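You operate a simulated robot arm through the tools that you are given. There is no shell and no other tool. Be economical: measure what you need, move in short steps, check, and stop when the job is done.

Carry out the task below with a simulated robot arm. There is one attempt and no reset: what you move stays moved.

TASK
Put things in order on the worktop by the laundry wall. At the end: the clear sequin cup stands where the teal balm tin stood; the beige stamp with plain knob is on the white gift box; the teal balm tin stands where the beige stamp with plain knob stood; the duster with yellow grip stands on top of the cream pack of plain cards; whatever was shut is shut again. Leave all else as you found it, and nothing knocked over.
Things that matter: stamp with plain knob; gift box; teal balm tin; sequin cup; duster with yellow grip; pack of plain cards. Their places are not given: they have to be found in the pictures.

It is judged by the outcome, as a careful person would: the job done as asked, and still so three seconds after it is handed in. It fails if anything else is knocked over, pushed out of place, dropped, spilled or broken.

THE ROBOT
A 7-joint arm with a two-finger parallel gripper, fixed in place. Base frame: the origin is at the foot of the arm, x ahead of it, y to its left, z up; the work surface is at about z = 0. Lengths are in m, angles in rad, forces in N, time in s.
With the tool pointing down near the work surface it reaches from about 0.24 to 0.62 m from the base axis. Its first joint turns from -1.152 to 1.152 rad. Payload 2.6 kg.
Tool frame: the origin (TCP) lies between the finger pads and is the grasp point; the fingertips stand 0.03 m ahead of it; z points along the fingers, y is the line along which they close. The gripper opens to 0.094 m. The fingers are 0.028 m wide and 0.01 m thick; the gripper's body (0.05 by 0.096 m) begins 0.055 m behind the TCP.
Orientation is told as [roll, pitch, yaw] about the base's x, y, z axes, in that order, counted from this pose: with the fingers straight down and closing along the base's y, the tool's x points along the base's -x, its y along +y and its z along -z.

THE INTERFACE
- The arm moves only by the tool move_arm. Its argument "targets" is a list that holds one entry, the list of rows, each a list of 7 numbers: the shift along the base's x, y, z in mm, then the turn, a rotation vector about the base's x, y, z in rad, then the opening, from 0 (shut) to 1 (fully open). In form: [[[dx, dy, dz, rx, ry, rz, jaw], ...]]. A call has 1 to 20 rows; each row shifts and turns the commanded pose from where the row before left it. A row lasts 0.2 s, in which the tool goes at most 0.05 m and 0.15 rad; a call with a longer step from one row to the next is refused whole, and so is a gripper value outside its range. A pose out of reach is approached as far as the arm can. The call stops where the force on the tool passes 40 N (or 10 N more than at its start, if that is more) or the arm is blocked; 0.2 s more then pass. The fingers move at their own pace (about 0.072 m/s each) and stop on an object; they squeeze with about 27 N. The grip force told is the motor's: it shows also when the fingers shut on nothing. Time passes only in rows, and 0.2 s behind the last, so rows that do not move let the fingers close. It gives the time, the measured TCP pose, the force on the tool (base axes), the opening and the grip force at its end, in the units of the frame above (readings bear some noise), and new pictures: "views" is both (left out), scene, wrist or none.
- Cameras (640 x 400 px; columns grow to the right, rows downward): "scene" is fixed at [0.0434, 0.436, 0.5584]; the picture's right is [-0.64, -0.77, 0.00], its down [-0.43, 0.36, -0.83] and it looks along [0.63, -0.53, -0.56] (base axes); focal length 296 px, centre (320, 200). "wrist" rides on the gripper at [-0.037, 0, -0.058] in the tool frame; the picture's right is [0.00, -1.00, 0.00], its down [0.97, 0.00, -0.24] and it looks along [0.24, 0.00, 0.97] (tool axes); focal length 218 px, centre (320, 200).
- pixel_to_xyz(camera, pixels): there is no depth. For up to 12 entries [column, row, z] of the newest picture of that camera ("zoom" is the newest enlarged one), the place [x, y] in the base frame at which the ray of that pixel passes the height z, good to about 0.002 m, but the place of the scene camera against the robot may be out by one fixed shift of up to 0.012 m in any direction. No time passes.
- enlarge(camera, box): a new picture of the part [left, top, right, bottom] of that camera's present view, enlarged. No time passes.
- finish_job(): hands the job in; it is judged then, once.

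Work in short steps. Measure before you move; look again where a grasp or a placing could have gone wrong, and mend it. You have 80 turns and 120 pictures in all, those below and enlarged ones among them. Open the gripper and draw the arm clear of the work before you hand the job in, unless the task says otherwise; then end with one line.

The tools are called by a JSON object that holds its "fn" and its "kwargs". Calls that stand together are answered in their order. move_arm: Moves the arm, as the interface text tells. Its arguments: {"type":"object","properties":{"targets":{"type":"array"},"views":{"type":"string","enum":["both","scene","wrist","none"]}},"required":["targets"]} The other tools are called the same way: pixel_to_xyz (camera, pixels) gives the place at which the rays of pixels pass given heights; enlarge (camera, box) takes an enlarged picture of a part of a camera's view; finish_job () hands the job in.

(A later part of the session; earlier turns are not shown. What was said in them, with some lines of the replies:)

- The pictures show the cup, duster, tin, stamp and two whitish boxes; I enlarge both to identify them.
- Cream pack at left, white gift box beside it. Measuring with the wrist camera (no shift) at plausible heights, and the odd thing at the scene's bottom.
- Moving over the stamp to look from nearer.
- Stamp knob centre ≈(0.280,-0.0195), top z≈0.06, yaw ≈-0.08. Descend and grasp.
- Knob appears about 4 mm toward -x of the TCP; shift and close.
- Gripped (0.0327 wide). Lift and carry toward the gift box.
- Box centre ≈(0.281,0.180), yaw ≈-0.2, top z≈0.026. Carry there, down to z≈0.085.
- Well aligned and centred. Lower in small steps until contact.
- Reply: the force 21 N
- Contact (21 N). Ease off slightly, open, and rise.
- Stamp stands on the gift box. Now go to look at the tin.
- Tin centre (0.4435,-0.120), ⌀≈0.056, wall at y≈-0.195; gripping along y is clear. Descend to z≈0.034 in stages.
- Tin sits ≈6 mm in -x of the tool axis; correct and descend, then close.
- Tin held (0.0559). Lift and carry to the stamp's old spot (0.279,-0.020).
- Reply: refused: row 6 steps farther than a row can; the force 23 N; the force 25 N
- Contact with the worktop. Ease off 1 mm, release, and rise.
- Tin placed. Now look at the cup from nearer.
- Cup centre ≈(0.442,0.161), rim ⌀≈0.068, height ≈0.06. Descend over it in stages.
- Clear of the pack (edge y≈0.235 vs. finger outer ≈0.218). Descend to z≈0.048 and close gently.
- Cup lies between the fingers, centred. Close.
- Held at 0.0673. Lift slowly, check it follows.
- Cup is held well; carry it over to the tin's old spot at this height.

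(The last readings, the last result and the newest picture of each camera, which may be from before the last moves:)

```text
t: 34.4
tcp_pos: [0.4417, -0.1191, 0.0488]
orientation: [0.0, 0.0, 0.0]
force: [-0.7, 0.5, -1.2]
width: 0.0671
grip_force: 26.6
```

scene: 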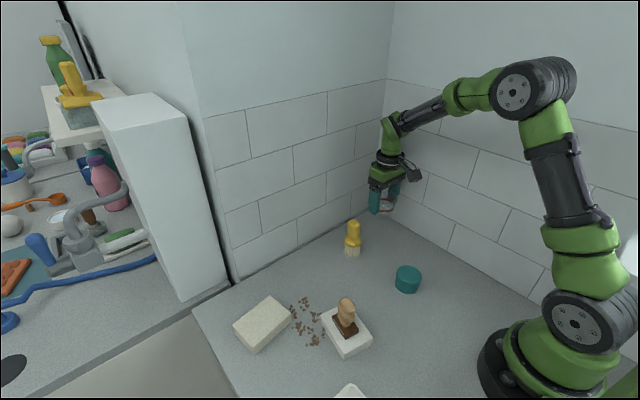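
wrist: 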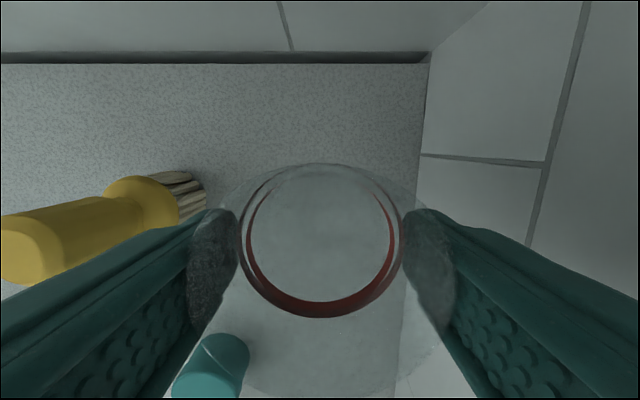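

{"fn": "move_arm", "kwargs": {"targets": [[[0, 0, -1, 0, 0, 0, 0.5], [0, 0, 0, 0, 0, 0, 0.5]]], "views": "none"}}

{"fn": "move_arm", "kwargs": {"targets": [[[0, 0, -1, 0, 0, 0, 0.5], [0, 0, 0, 0, 0, 0, 0.5]]], "views": "none"}}

```text
t: 35.0
tcp_pos: [0.4411, -0.1183, 0.0495]
orientation: [0.0, -0.001, -0.001]
force: [-0.9, -0.9, 7.2]
width: 0.0672
grip_force: 26.8
```

```text
t: 35.6
tcp_pos: [0.4423, -0.1184, 0.0479]
orientation: [-0.001, -0.001, -0.001]
force: [-2.3, -1.1, 11.9]
width: 0.0671
grip_force: 27.1
```

Contact. Release and rise straight up.

{"fn": "move_arm", "kwargs": {"targets": [[[0, 0, 0.5, 0, 0, 0, 0.6], [0, 0, 0, 0, 0, 0, 0.8], [0, 0, 0, 0, 0, 0, 0.95], [0, 0, 0, 0, 0, 0, 0.95], [0, 0, 20, 0, 0, 0, 0.95], [0, 0, 40, 0, 0, 0, 0.95], [0, 0, 40, 0, 0, 0, 0.95], [-20, 10, 40, 0, 0, 0, 1], [-40, 20, 20, 0, 0, 0, 1], [0, 40, 20, 0, 0, 0, 1], [0, 40, 0, 0, 0, 0, 1], [0, 0, 0, 0, 0, 0, 1]]]}}

{"fn": "enlarge", "kwargs": {"camera": "wrist", "box": [260, 30, 500, 180]}}

{"fn": "enlarge", "kwargs": {"camera": "scene", "box": [320, 190, 440, 300]}}

```text
t: 38.2
tcp_pos: [0.3793, -0.0041, 0.2279]
orientation: [-0.002, -0.001, 0.0]
force: [0.4, 0.2, -0.1]
width: 0.0939
grip_force: 0.0
```

scene: 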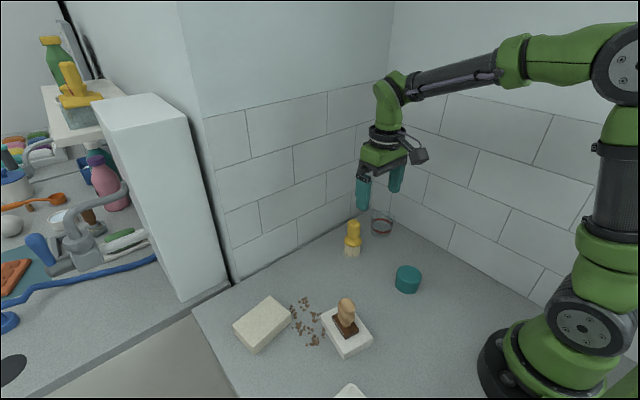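
wrist: 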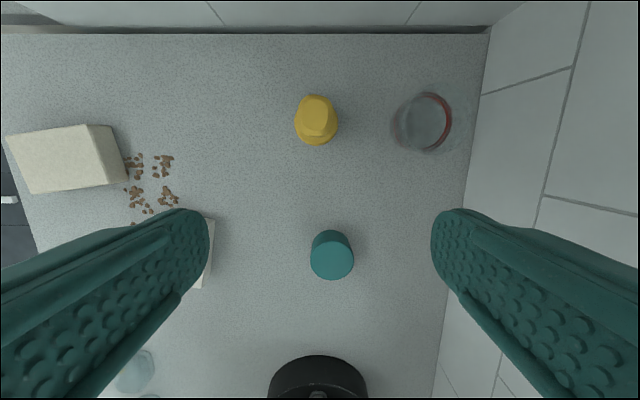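

```text
2.67 times, centred on (380, 105) of wrist
```

zoom: 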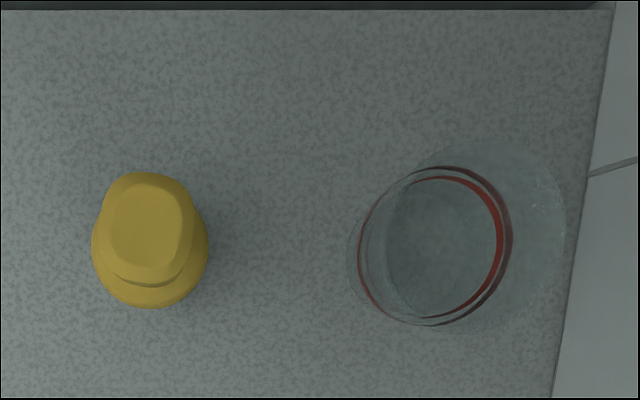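

```text
3.64 times, centred on (380, 245) of scene
```

zoom: 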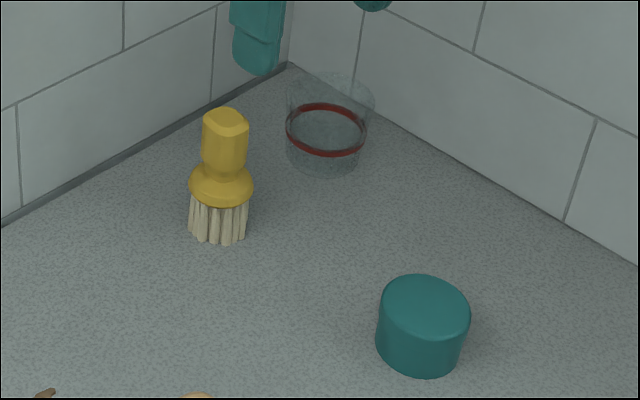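

{"fn": "pixel_to_xyz", "kwargs": {"camera": "wrist", "pixels": [[315.2, 115, 0.08], [315.2, 115, 0.1], [316, 124, 0.04], [316, 124, 0.05], [302, 115, 0.1], [328, 115, 0.1], [296, 124, 0.045], [338, 124, 0.045], [70, 160, 0.035], [127, 182, 0.0]]}}

{"fn": "pixel_to_xyz", "kwargs": {"camera": "scene", "pixels": [[352, 253, 0.0], [353, 223, 0.08], [353, 223, 0.09], [353, 223, 0.1], [353, 223, 0.11], [352, 237, 0.05]]}}

{"fn": "enlarge", "kwargs": {"camera": "wrist", "box": [280, 80, 350, 150]}}

```text
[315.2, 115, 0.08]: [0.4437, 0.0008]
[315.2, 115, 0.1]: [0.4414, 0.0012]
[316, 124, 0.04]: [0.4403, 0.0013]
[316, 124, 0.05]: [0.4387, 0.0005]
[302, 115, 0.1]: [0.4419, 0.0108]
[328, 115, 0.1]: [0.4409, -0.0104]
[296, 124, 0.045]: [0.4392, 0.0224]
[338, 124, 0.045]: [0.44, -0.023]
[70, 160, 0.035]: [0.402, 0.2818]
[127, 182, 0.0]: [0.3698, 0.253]
```

```text
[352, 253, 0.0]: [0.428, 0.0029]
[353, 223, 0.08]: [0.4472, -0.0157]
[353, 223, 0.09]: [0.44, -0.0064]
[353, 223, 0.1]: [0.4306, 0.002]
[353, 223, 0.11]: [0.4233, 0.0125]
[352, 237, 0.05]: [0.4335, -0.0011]
```

```text
5.71 times, centred on (315, 115) of wrist
```

zoom: 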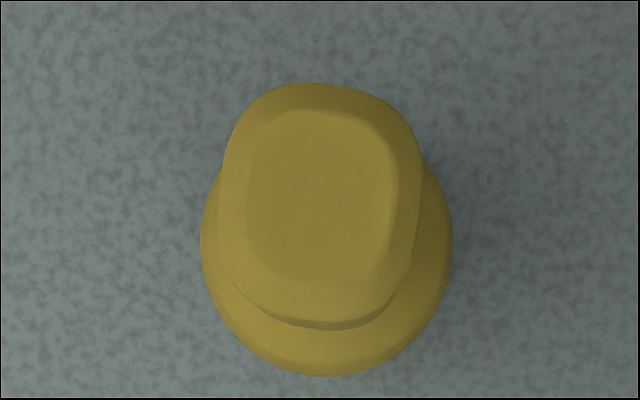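

Duster axis ≈(0.441,0.001), top z≈0.098, grip ≈0.030 wide in y. Approach above it and check alignment.

{"fn": "move_arm", "kwargs": {"targets": [[[30, 3, -20, 0, 0, 0, 1], [32, 2, -25, 0, 0, 0, 1], [0, 0, -23, 0, 0, 0, 1], [0, 0, 0, 0, 0, 0, 1]]], "views": "wrist"}}

```text
t: 39.2
tcp_pos: [0.4406, -0.0045, 0.1581]
orientation: [-0.001, 0.0, 0.002]
force: [0.2, 0.5, -0.6]
width: 0.0941
grip_force: 0.0
```

wrist: 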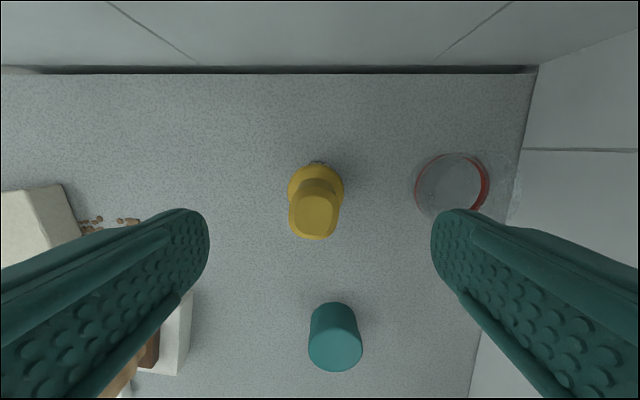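

{"fn": "pixel_to_xyz", "kwargs": {"camera": "wrist", "pixels": [[314, 214, 0.098], [315, 190, 0.045]]}}

{"fn": "move_arm", "kwargs": {"targets": [[[0, 3, -30, 0, 0, 0, 1], [0, 0, -25, 0, 0, 0, 1], [0, 0, -15, 0, 0, 0, 1], [0, 0, 0, 0, 0, 0, 1]]]}}

{"fn": "enlarge", "kwargs": {"camera": "scene", "box": [310, 190, 400, 270]}}

```text
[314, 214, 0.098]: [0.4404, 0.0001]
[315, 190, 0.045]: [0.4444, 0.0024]
```

```text
t: 40.2
tcp_pos: [0.4399, 0.0002, 0.0911]
orientation: [0.0, 0.0, 0.001]
force: [0.0, 0.2, 0.5]
width: 0.0941
grip_force: 0.1
```

scene: 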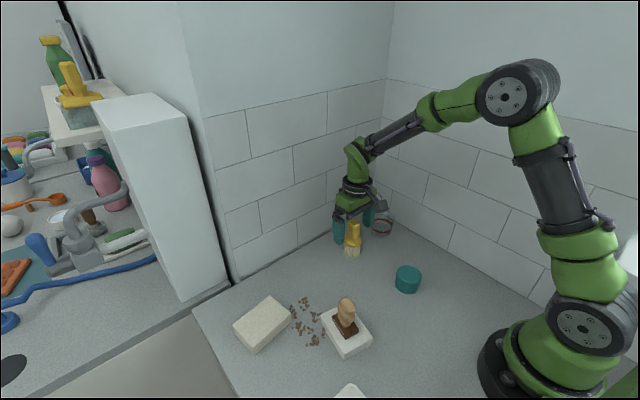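
wrist: 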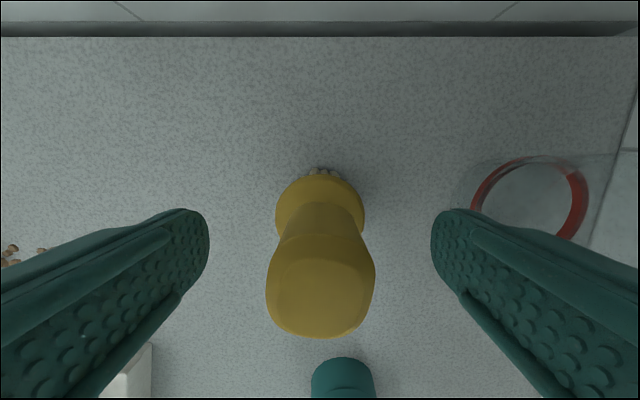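

```text
5.00 times, centred on (355, 230) of scene
```

zoom: 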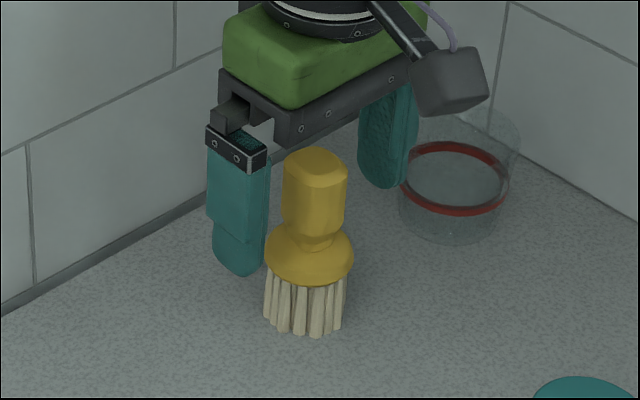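

Aligned, tips at z≈0.06 just above the collar. Close.

{"fn": "move_arm", "kwargs": {"targets": [[[0, 0, 0, 0, 0, 0, 0.6], [0, 0, 0, 0, 0, 0, 0.3], [0, 0, 0, 0, 0, 0, 0.1], [0, 0, 0, 0, 0, 0, 0.1], [0, 0, 0, 0, 0, 0, 0.1]]], "views": "wrist"}}

{"fn": "enlarge", "kwargs": {"camera": "scene", "box": [310, 190, 400, 270]}}

```text
t: 41.4
tcp_pos: [0.4407, 0.0008, 0.0912]
orientation: [0.002, 0.001, 0.0]
force: [-0.5, 0.3, 0.0]
width: 0.0328
grip_force: 27.1
```

wrist: 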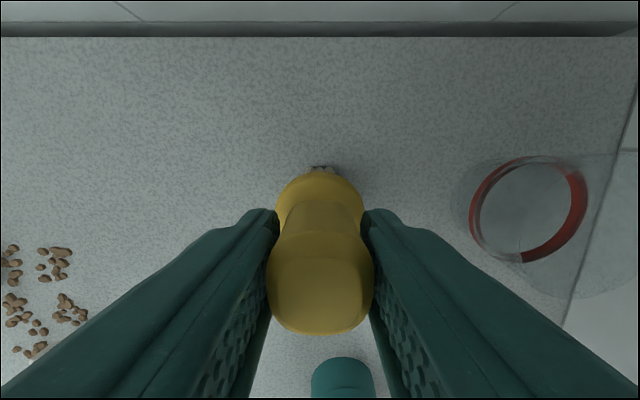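

```text
5.00 times, centred on (355, 230) of scene
```

zoom: 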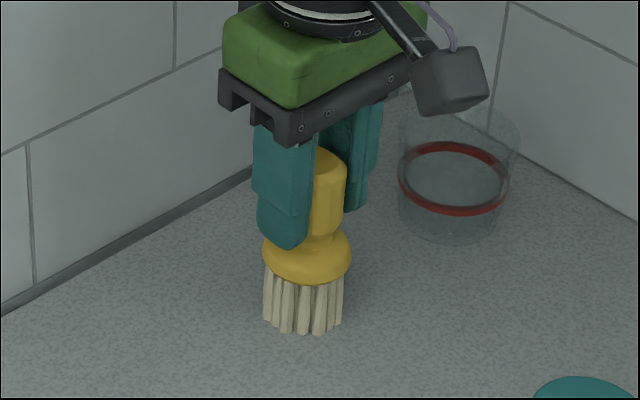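

Gripped at 0.0328. Lift and carry toward the pack, stopping short to look.

{"fn": "move_arm", "kwargs": {"targets": [[[0, 0, 15, 0, 0, 0, 0.1], [0, 0, 35, 0, 0, 0, 0.1], [0, 0, 40, 0, 0, 0, 0.1], [0, 0, 20, 0, 0, 0, 0.1], [-10, 40, 0, 0, 0, 0, 0.1], [-10, 40, 0, 0, 0, 0, 0.1], [-10, 40, 0, 0, 0, 0, 0.1], [-10, 40, 0, 0, 0, 0, 0.1], [0, 0, 0, 0, 0, 0, 0.1]]]}}

{"fn": "enlarge", "kwargs": {"camera": "scene", "box": [220, 280, 320, 370]}}

```text
t: 43.4
tcp_pos: [0.4015, 0.1622, 0.2004]
orientation: [0.0, -0.001, 0.0]
force: [1.0, 0.1, -0.3]
width: 0.0328
grip_force: 27.4
```

scene: 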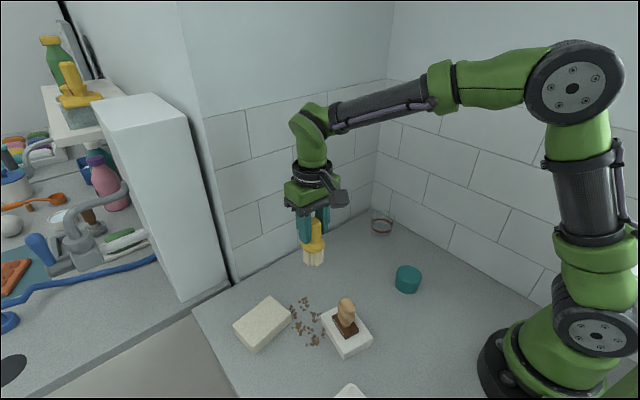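
wrist: 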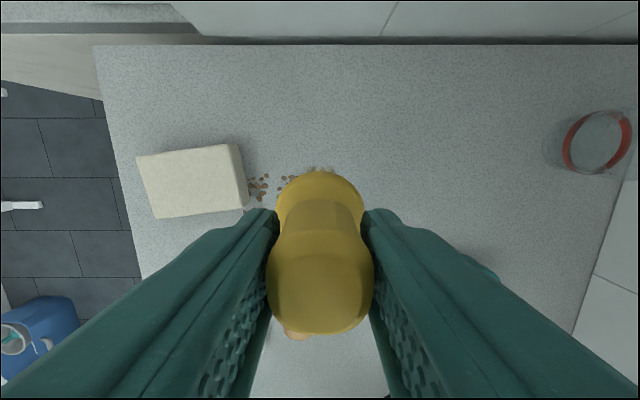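

```text
4.44 times, centred on (270, 325) of scene
```

zoom: 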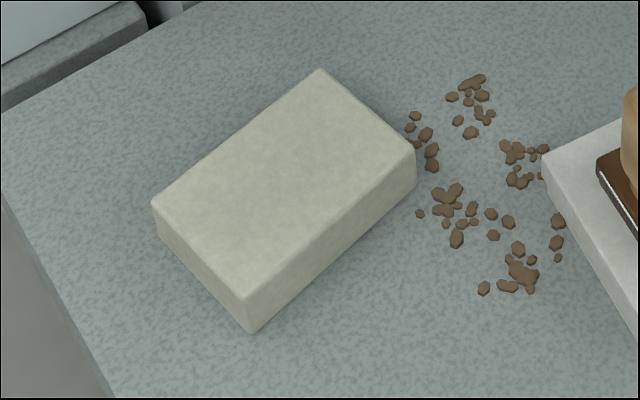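

{"fn": "pixel_to_xyz", "kwargs": {"camera": "wrist", "pixels": [[136, 157, 0.03], [230, 144, 0.03], [237, 209, 0.03], [153, 218, 0.03], [189, 182, 0.03], [189, 182, 0.04]]}}

{"fn": "pixel_to_xyz", "kwargs": {"camera": "scene", "pixels": [[270, 295.7, 0.03], [291.4, 314.2, 0.03], [254.2, 346.4, 0.03], [232.2, 325.7, 0.03]]}}

{"fn": "enlarge", "kwargs": {"camera": "wrist", "box": [110, 120, 270, 240]}}

```text
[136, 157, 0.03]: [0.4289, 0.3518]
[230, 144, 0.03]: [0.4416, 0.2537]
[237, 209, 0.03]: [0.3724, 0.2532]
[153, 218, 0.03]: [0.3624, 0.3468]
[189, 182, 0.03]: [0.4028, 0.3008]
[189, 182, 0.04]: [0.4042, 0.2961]
```

```text
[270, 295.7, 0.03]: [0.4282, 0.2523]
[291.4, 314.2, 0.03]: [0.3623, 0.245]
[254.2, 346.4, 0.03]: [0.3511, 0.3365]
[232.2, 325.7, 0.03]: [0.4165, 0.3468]
```

```text
3.33 times, centred on (190, 180) of wrist
```

zoom: 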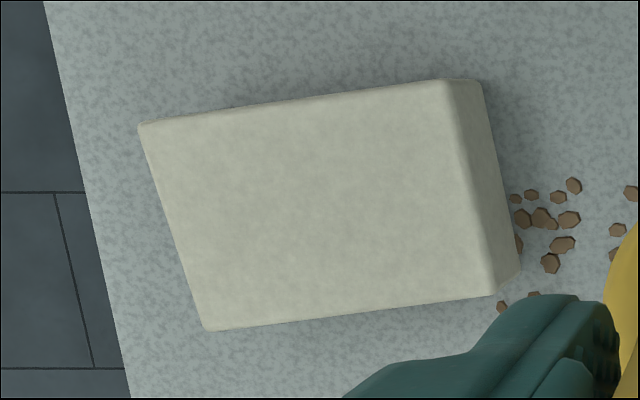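

Pack top centre ≈(0.401,0.298), top z≈0.03. Carry the duster over it and lower to z≈0.135.

{"fn": "move_arm", "kwargs": {"targets": [[[0, 35, 0, 0, 0, 0, 0.1], [0, 35, 0, 0, 0, 0, 0.1], [0, 35, 0, 0, 0, 0, 0.1], [0, 31, 0, 0, 0, 0, 0.1], [0, 0, -35, 0, 0, 0, 0.1], [0, 0, -30, 0, 0, 0, 0.1], [0, 0, 0, 0, 0, 0, 0.1]]]}}

{"fn": "enlarge", "kwargs": {"camera": "scene", "box": [220, 270, 320, 360]}}

```text
t: 45.0
tcp_pos: [0.4028, 0.2948, 0.134]
orientation: [-0.001, 0.001, 0.0]
force: [-0.5, 0.7, 0.1]
width: 0.0326
grip_force: 26.7
```

scene: 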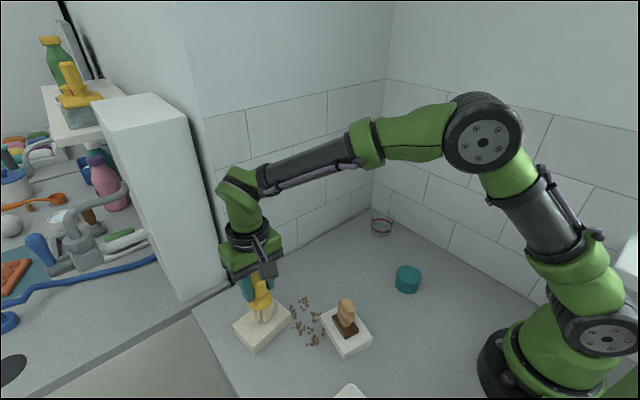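
wrist: 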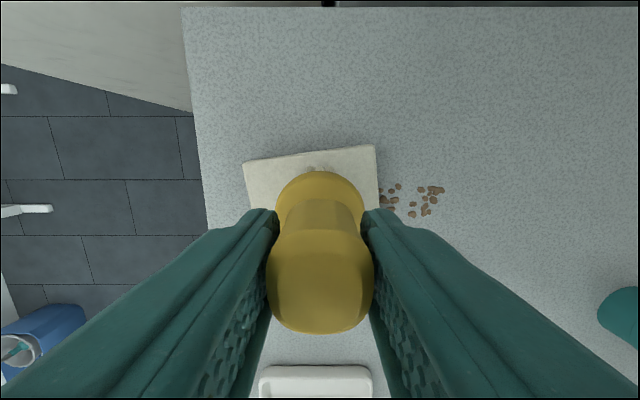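

```text
4.44 times, centred on (270, 315) of scene
```

zoom: 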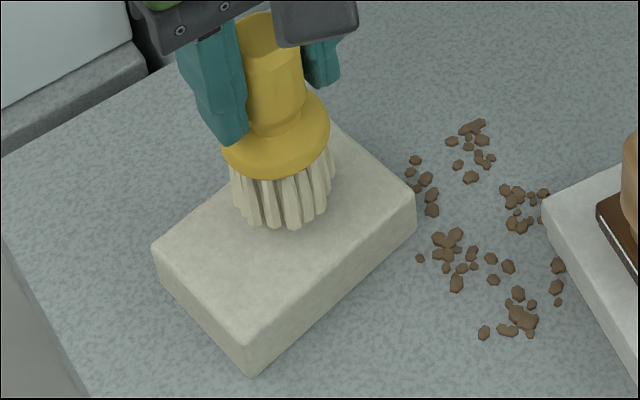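

Centred over the pack. Creep down to contact.

{"fn": "move_arm", "kwargs": {"targets": [[[0, 2, -4, 0, 0, 0, 0.1], [0, 0, -3, 0, 0, 0, 0.1], [0, 0, 0, 0, 0, 0, 0.1]]], "views": "none"}}

{"fn": "move_arm", "kwargs": {"targets": [[[0, 0, -2, 0, 0, 0, 0.1], [0, 0, 0, 0, 0, 0, 0.1]]], "views": "none"}}

{"fn": "move_arm", "kwargs": {"targets": [[[0, 0, -2, 0, 0, 0, 0.1], [0, 0, 0, 0, 0, 0, 0.1]]], "views": "none"}}

```text
t: 45.8
tcp_pos: [0.4036, 0.2982, 0.1265]
orientation: [-0.001, 0.001, 0.001]
force: [-0.9, 0.2, -1.5]
width: 0.033
grip_force: 26.5
```

```text
t: 46.4
tcp_pos: [0.4042, 0.2977, 0.1245]
orientation: [0.0, 0.001, 0.0]
force: [0.8, -0.7, -1.3]
width: 0.0329
grip_force: 26.4
```

```text
t: 47.0
tcp_pos: [0.4025, 0.2963, 0.122]
orientation: [-0.001, 0.0, 0.0]
force: [0.3, -0.1, -1.1]
width: 0.0329
grip_force: 26.8
```

{"fn": "move_arm", "kwargs": {"targets": [[[0, 0, -1.5, 0, 0, 0, 0.1], [0, 0, 0, 0, 0, 0, 0.1]]], "views": "none"}}

{"fn": "move_arm", "kwargs": {"targets": [[[0, 0, -1.5, 0, 0, 0, 0.1], [0, 0, 0, 0, 0, 0, 0.1]]], "views": "scene"}}

{"fn": "enlarge", "kwargs": {"camera": "scene", "box": [220, 270, 320, 360]}}

```text
t: 47.6
tcp_pos: [0.4045, 0.2972, 0.1213]
orientation: [0.001, 0.0, 0.0]
force: [0.2, 0.1, -0.5]
width: 0.0329
grip_force: 27.2
```

```text
t: 48.2
tcp_pos: [0.4045, 0.2965, 0.1207]
orientation: [0.0, -0.001, 0.0]
force: [-0.4, 0.1, 0.2]
width: 0.0331
grip_force: 27.1
```

scene: 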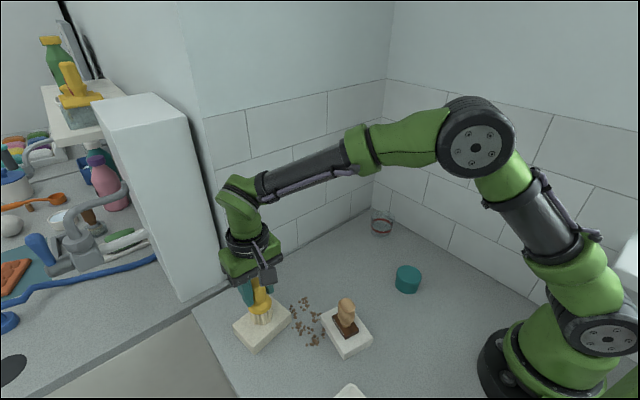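

```text
4.44 times, centred on (270, 315) of scene
```

zoom: 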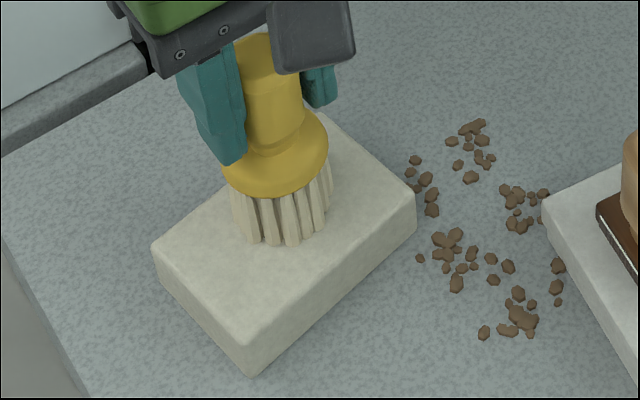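

{"fn": "move_arm", "kwargs": {"targets": [[[0, 0, -1.5, 0, 0, 0, 0.1], [0, 0, 0, 0, 0, 0, 0.1]]], "views": "none"}}

{"fn": "move_arm", "kwargs": {"targets": [[[0, 0, -1.5, 0, 0, 0, 0.1], [0, 0, 0, 0, 0, 0, 0.1]]], "views": "none"}}

```text
t: 48.8
tcp_pos: [0.4042, 0.2981, 0.1198]
orientation: [0.004, -0.001, 0.002]
force: [-2.6, 0.2, 15.9]
width: 0.0327
grip_force: 26.4
```

```text
t: 49.4
tcp_pos: [0.4052, 0.2974, 0.1175]
orientation: [0.002, -0.005, -0.001]
force: [4.0, -0.9, 17.1]
width: 0.0332
grip_force: 26.9
```

Contact. Ease off, release, and rise straight.

{"fn": "move_arm", "kwargs": {"targets": [[[0, 0, 1.5, 0, 0, 0, 0.1], [0, 0, 0, 0, 0, 0, 0.4], [0, 0, 0, 0, 0, 0, 0.8], [0, 0, 0, 0, 0, 0, 0.9], [0, 0, 20, 0, 0, 0, 0.9], [0, 0, 40, 0, 0, 0, 0.9], [0, 0, 40, 0, 0, 0, 0.9], [-10, -40, 20, 0, 0, 0, 0.9], [-10, -40, 0, 0, 0, 0, 0.9], [-10, -40, 0, 0, 0, 0, 0.9], [-10, -40, 0, 0, 0, 0, 0.9], [-10, -40, 0, 0, 0, 0, 0.9], [0, 0, 0, 0, 0, 0, 0.9]]]}}

{"fn": "enlarge", "kwargs": {"camera": "scene", "box": [220, 200, 440, 370]}}

```text
t: 52.2
tcp_pos: [0.3547, 0.0962, 0.2417]
orientation: [0.0, -0.001, 0.0]
force: [0.9, -0.8, 0.0]
width: 0.0846
grip_force: 0.1
```

scene: 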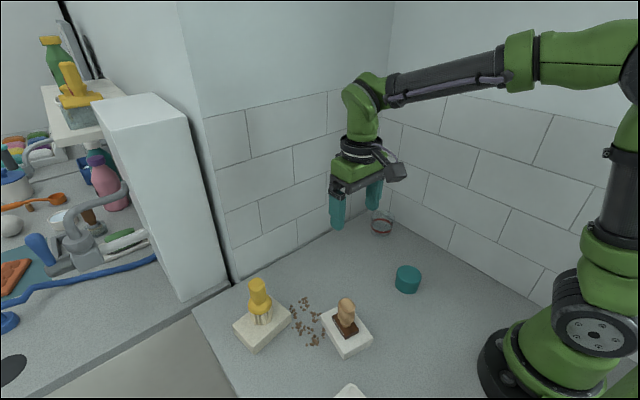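
wrist: 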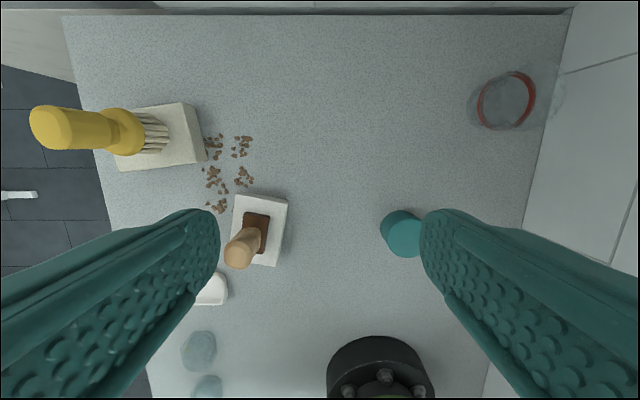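

```text
2.35 times, centred on (330, 285) of scene
```

zoom: 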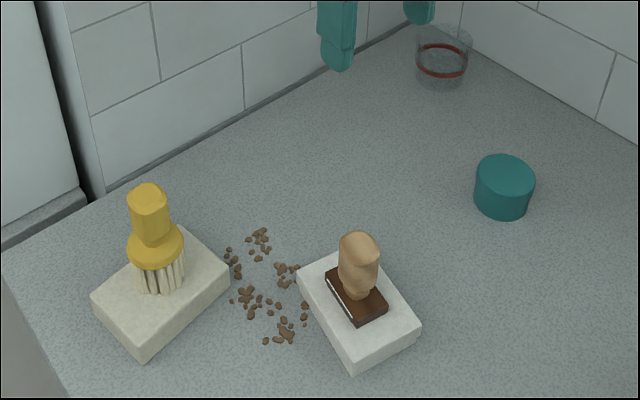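

All four items stand in their places with nothing else moved. The arm is clear and the gripper open, so I hand in.

{"fn": "finish_job", "kwargs": {}}

```text
The job is handed in.
```

The stamp is on the gift box, the tin is where the stamp stood, the cup is where the tin stood, and the duster stands on the card pack; nothing was opened or knocked over.
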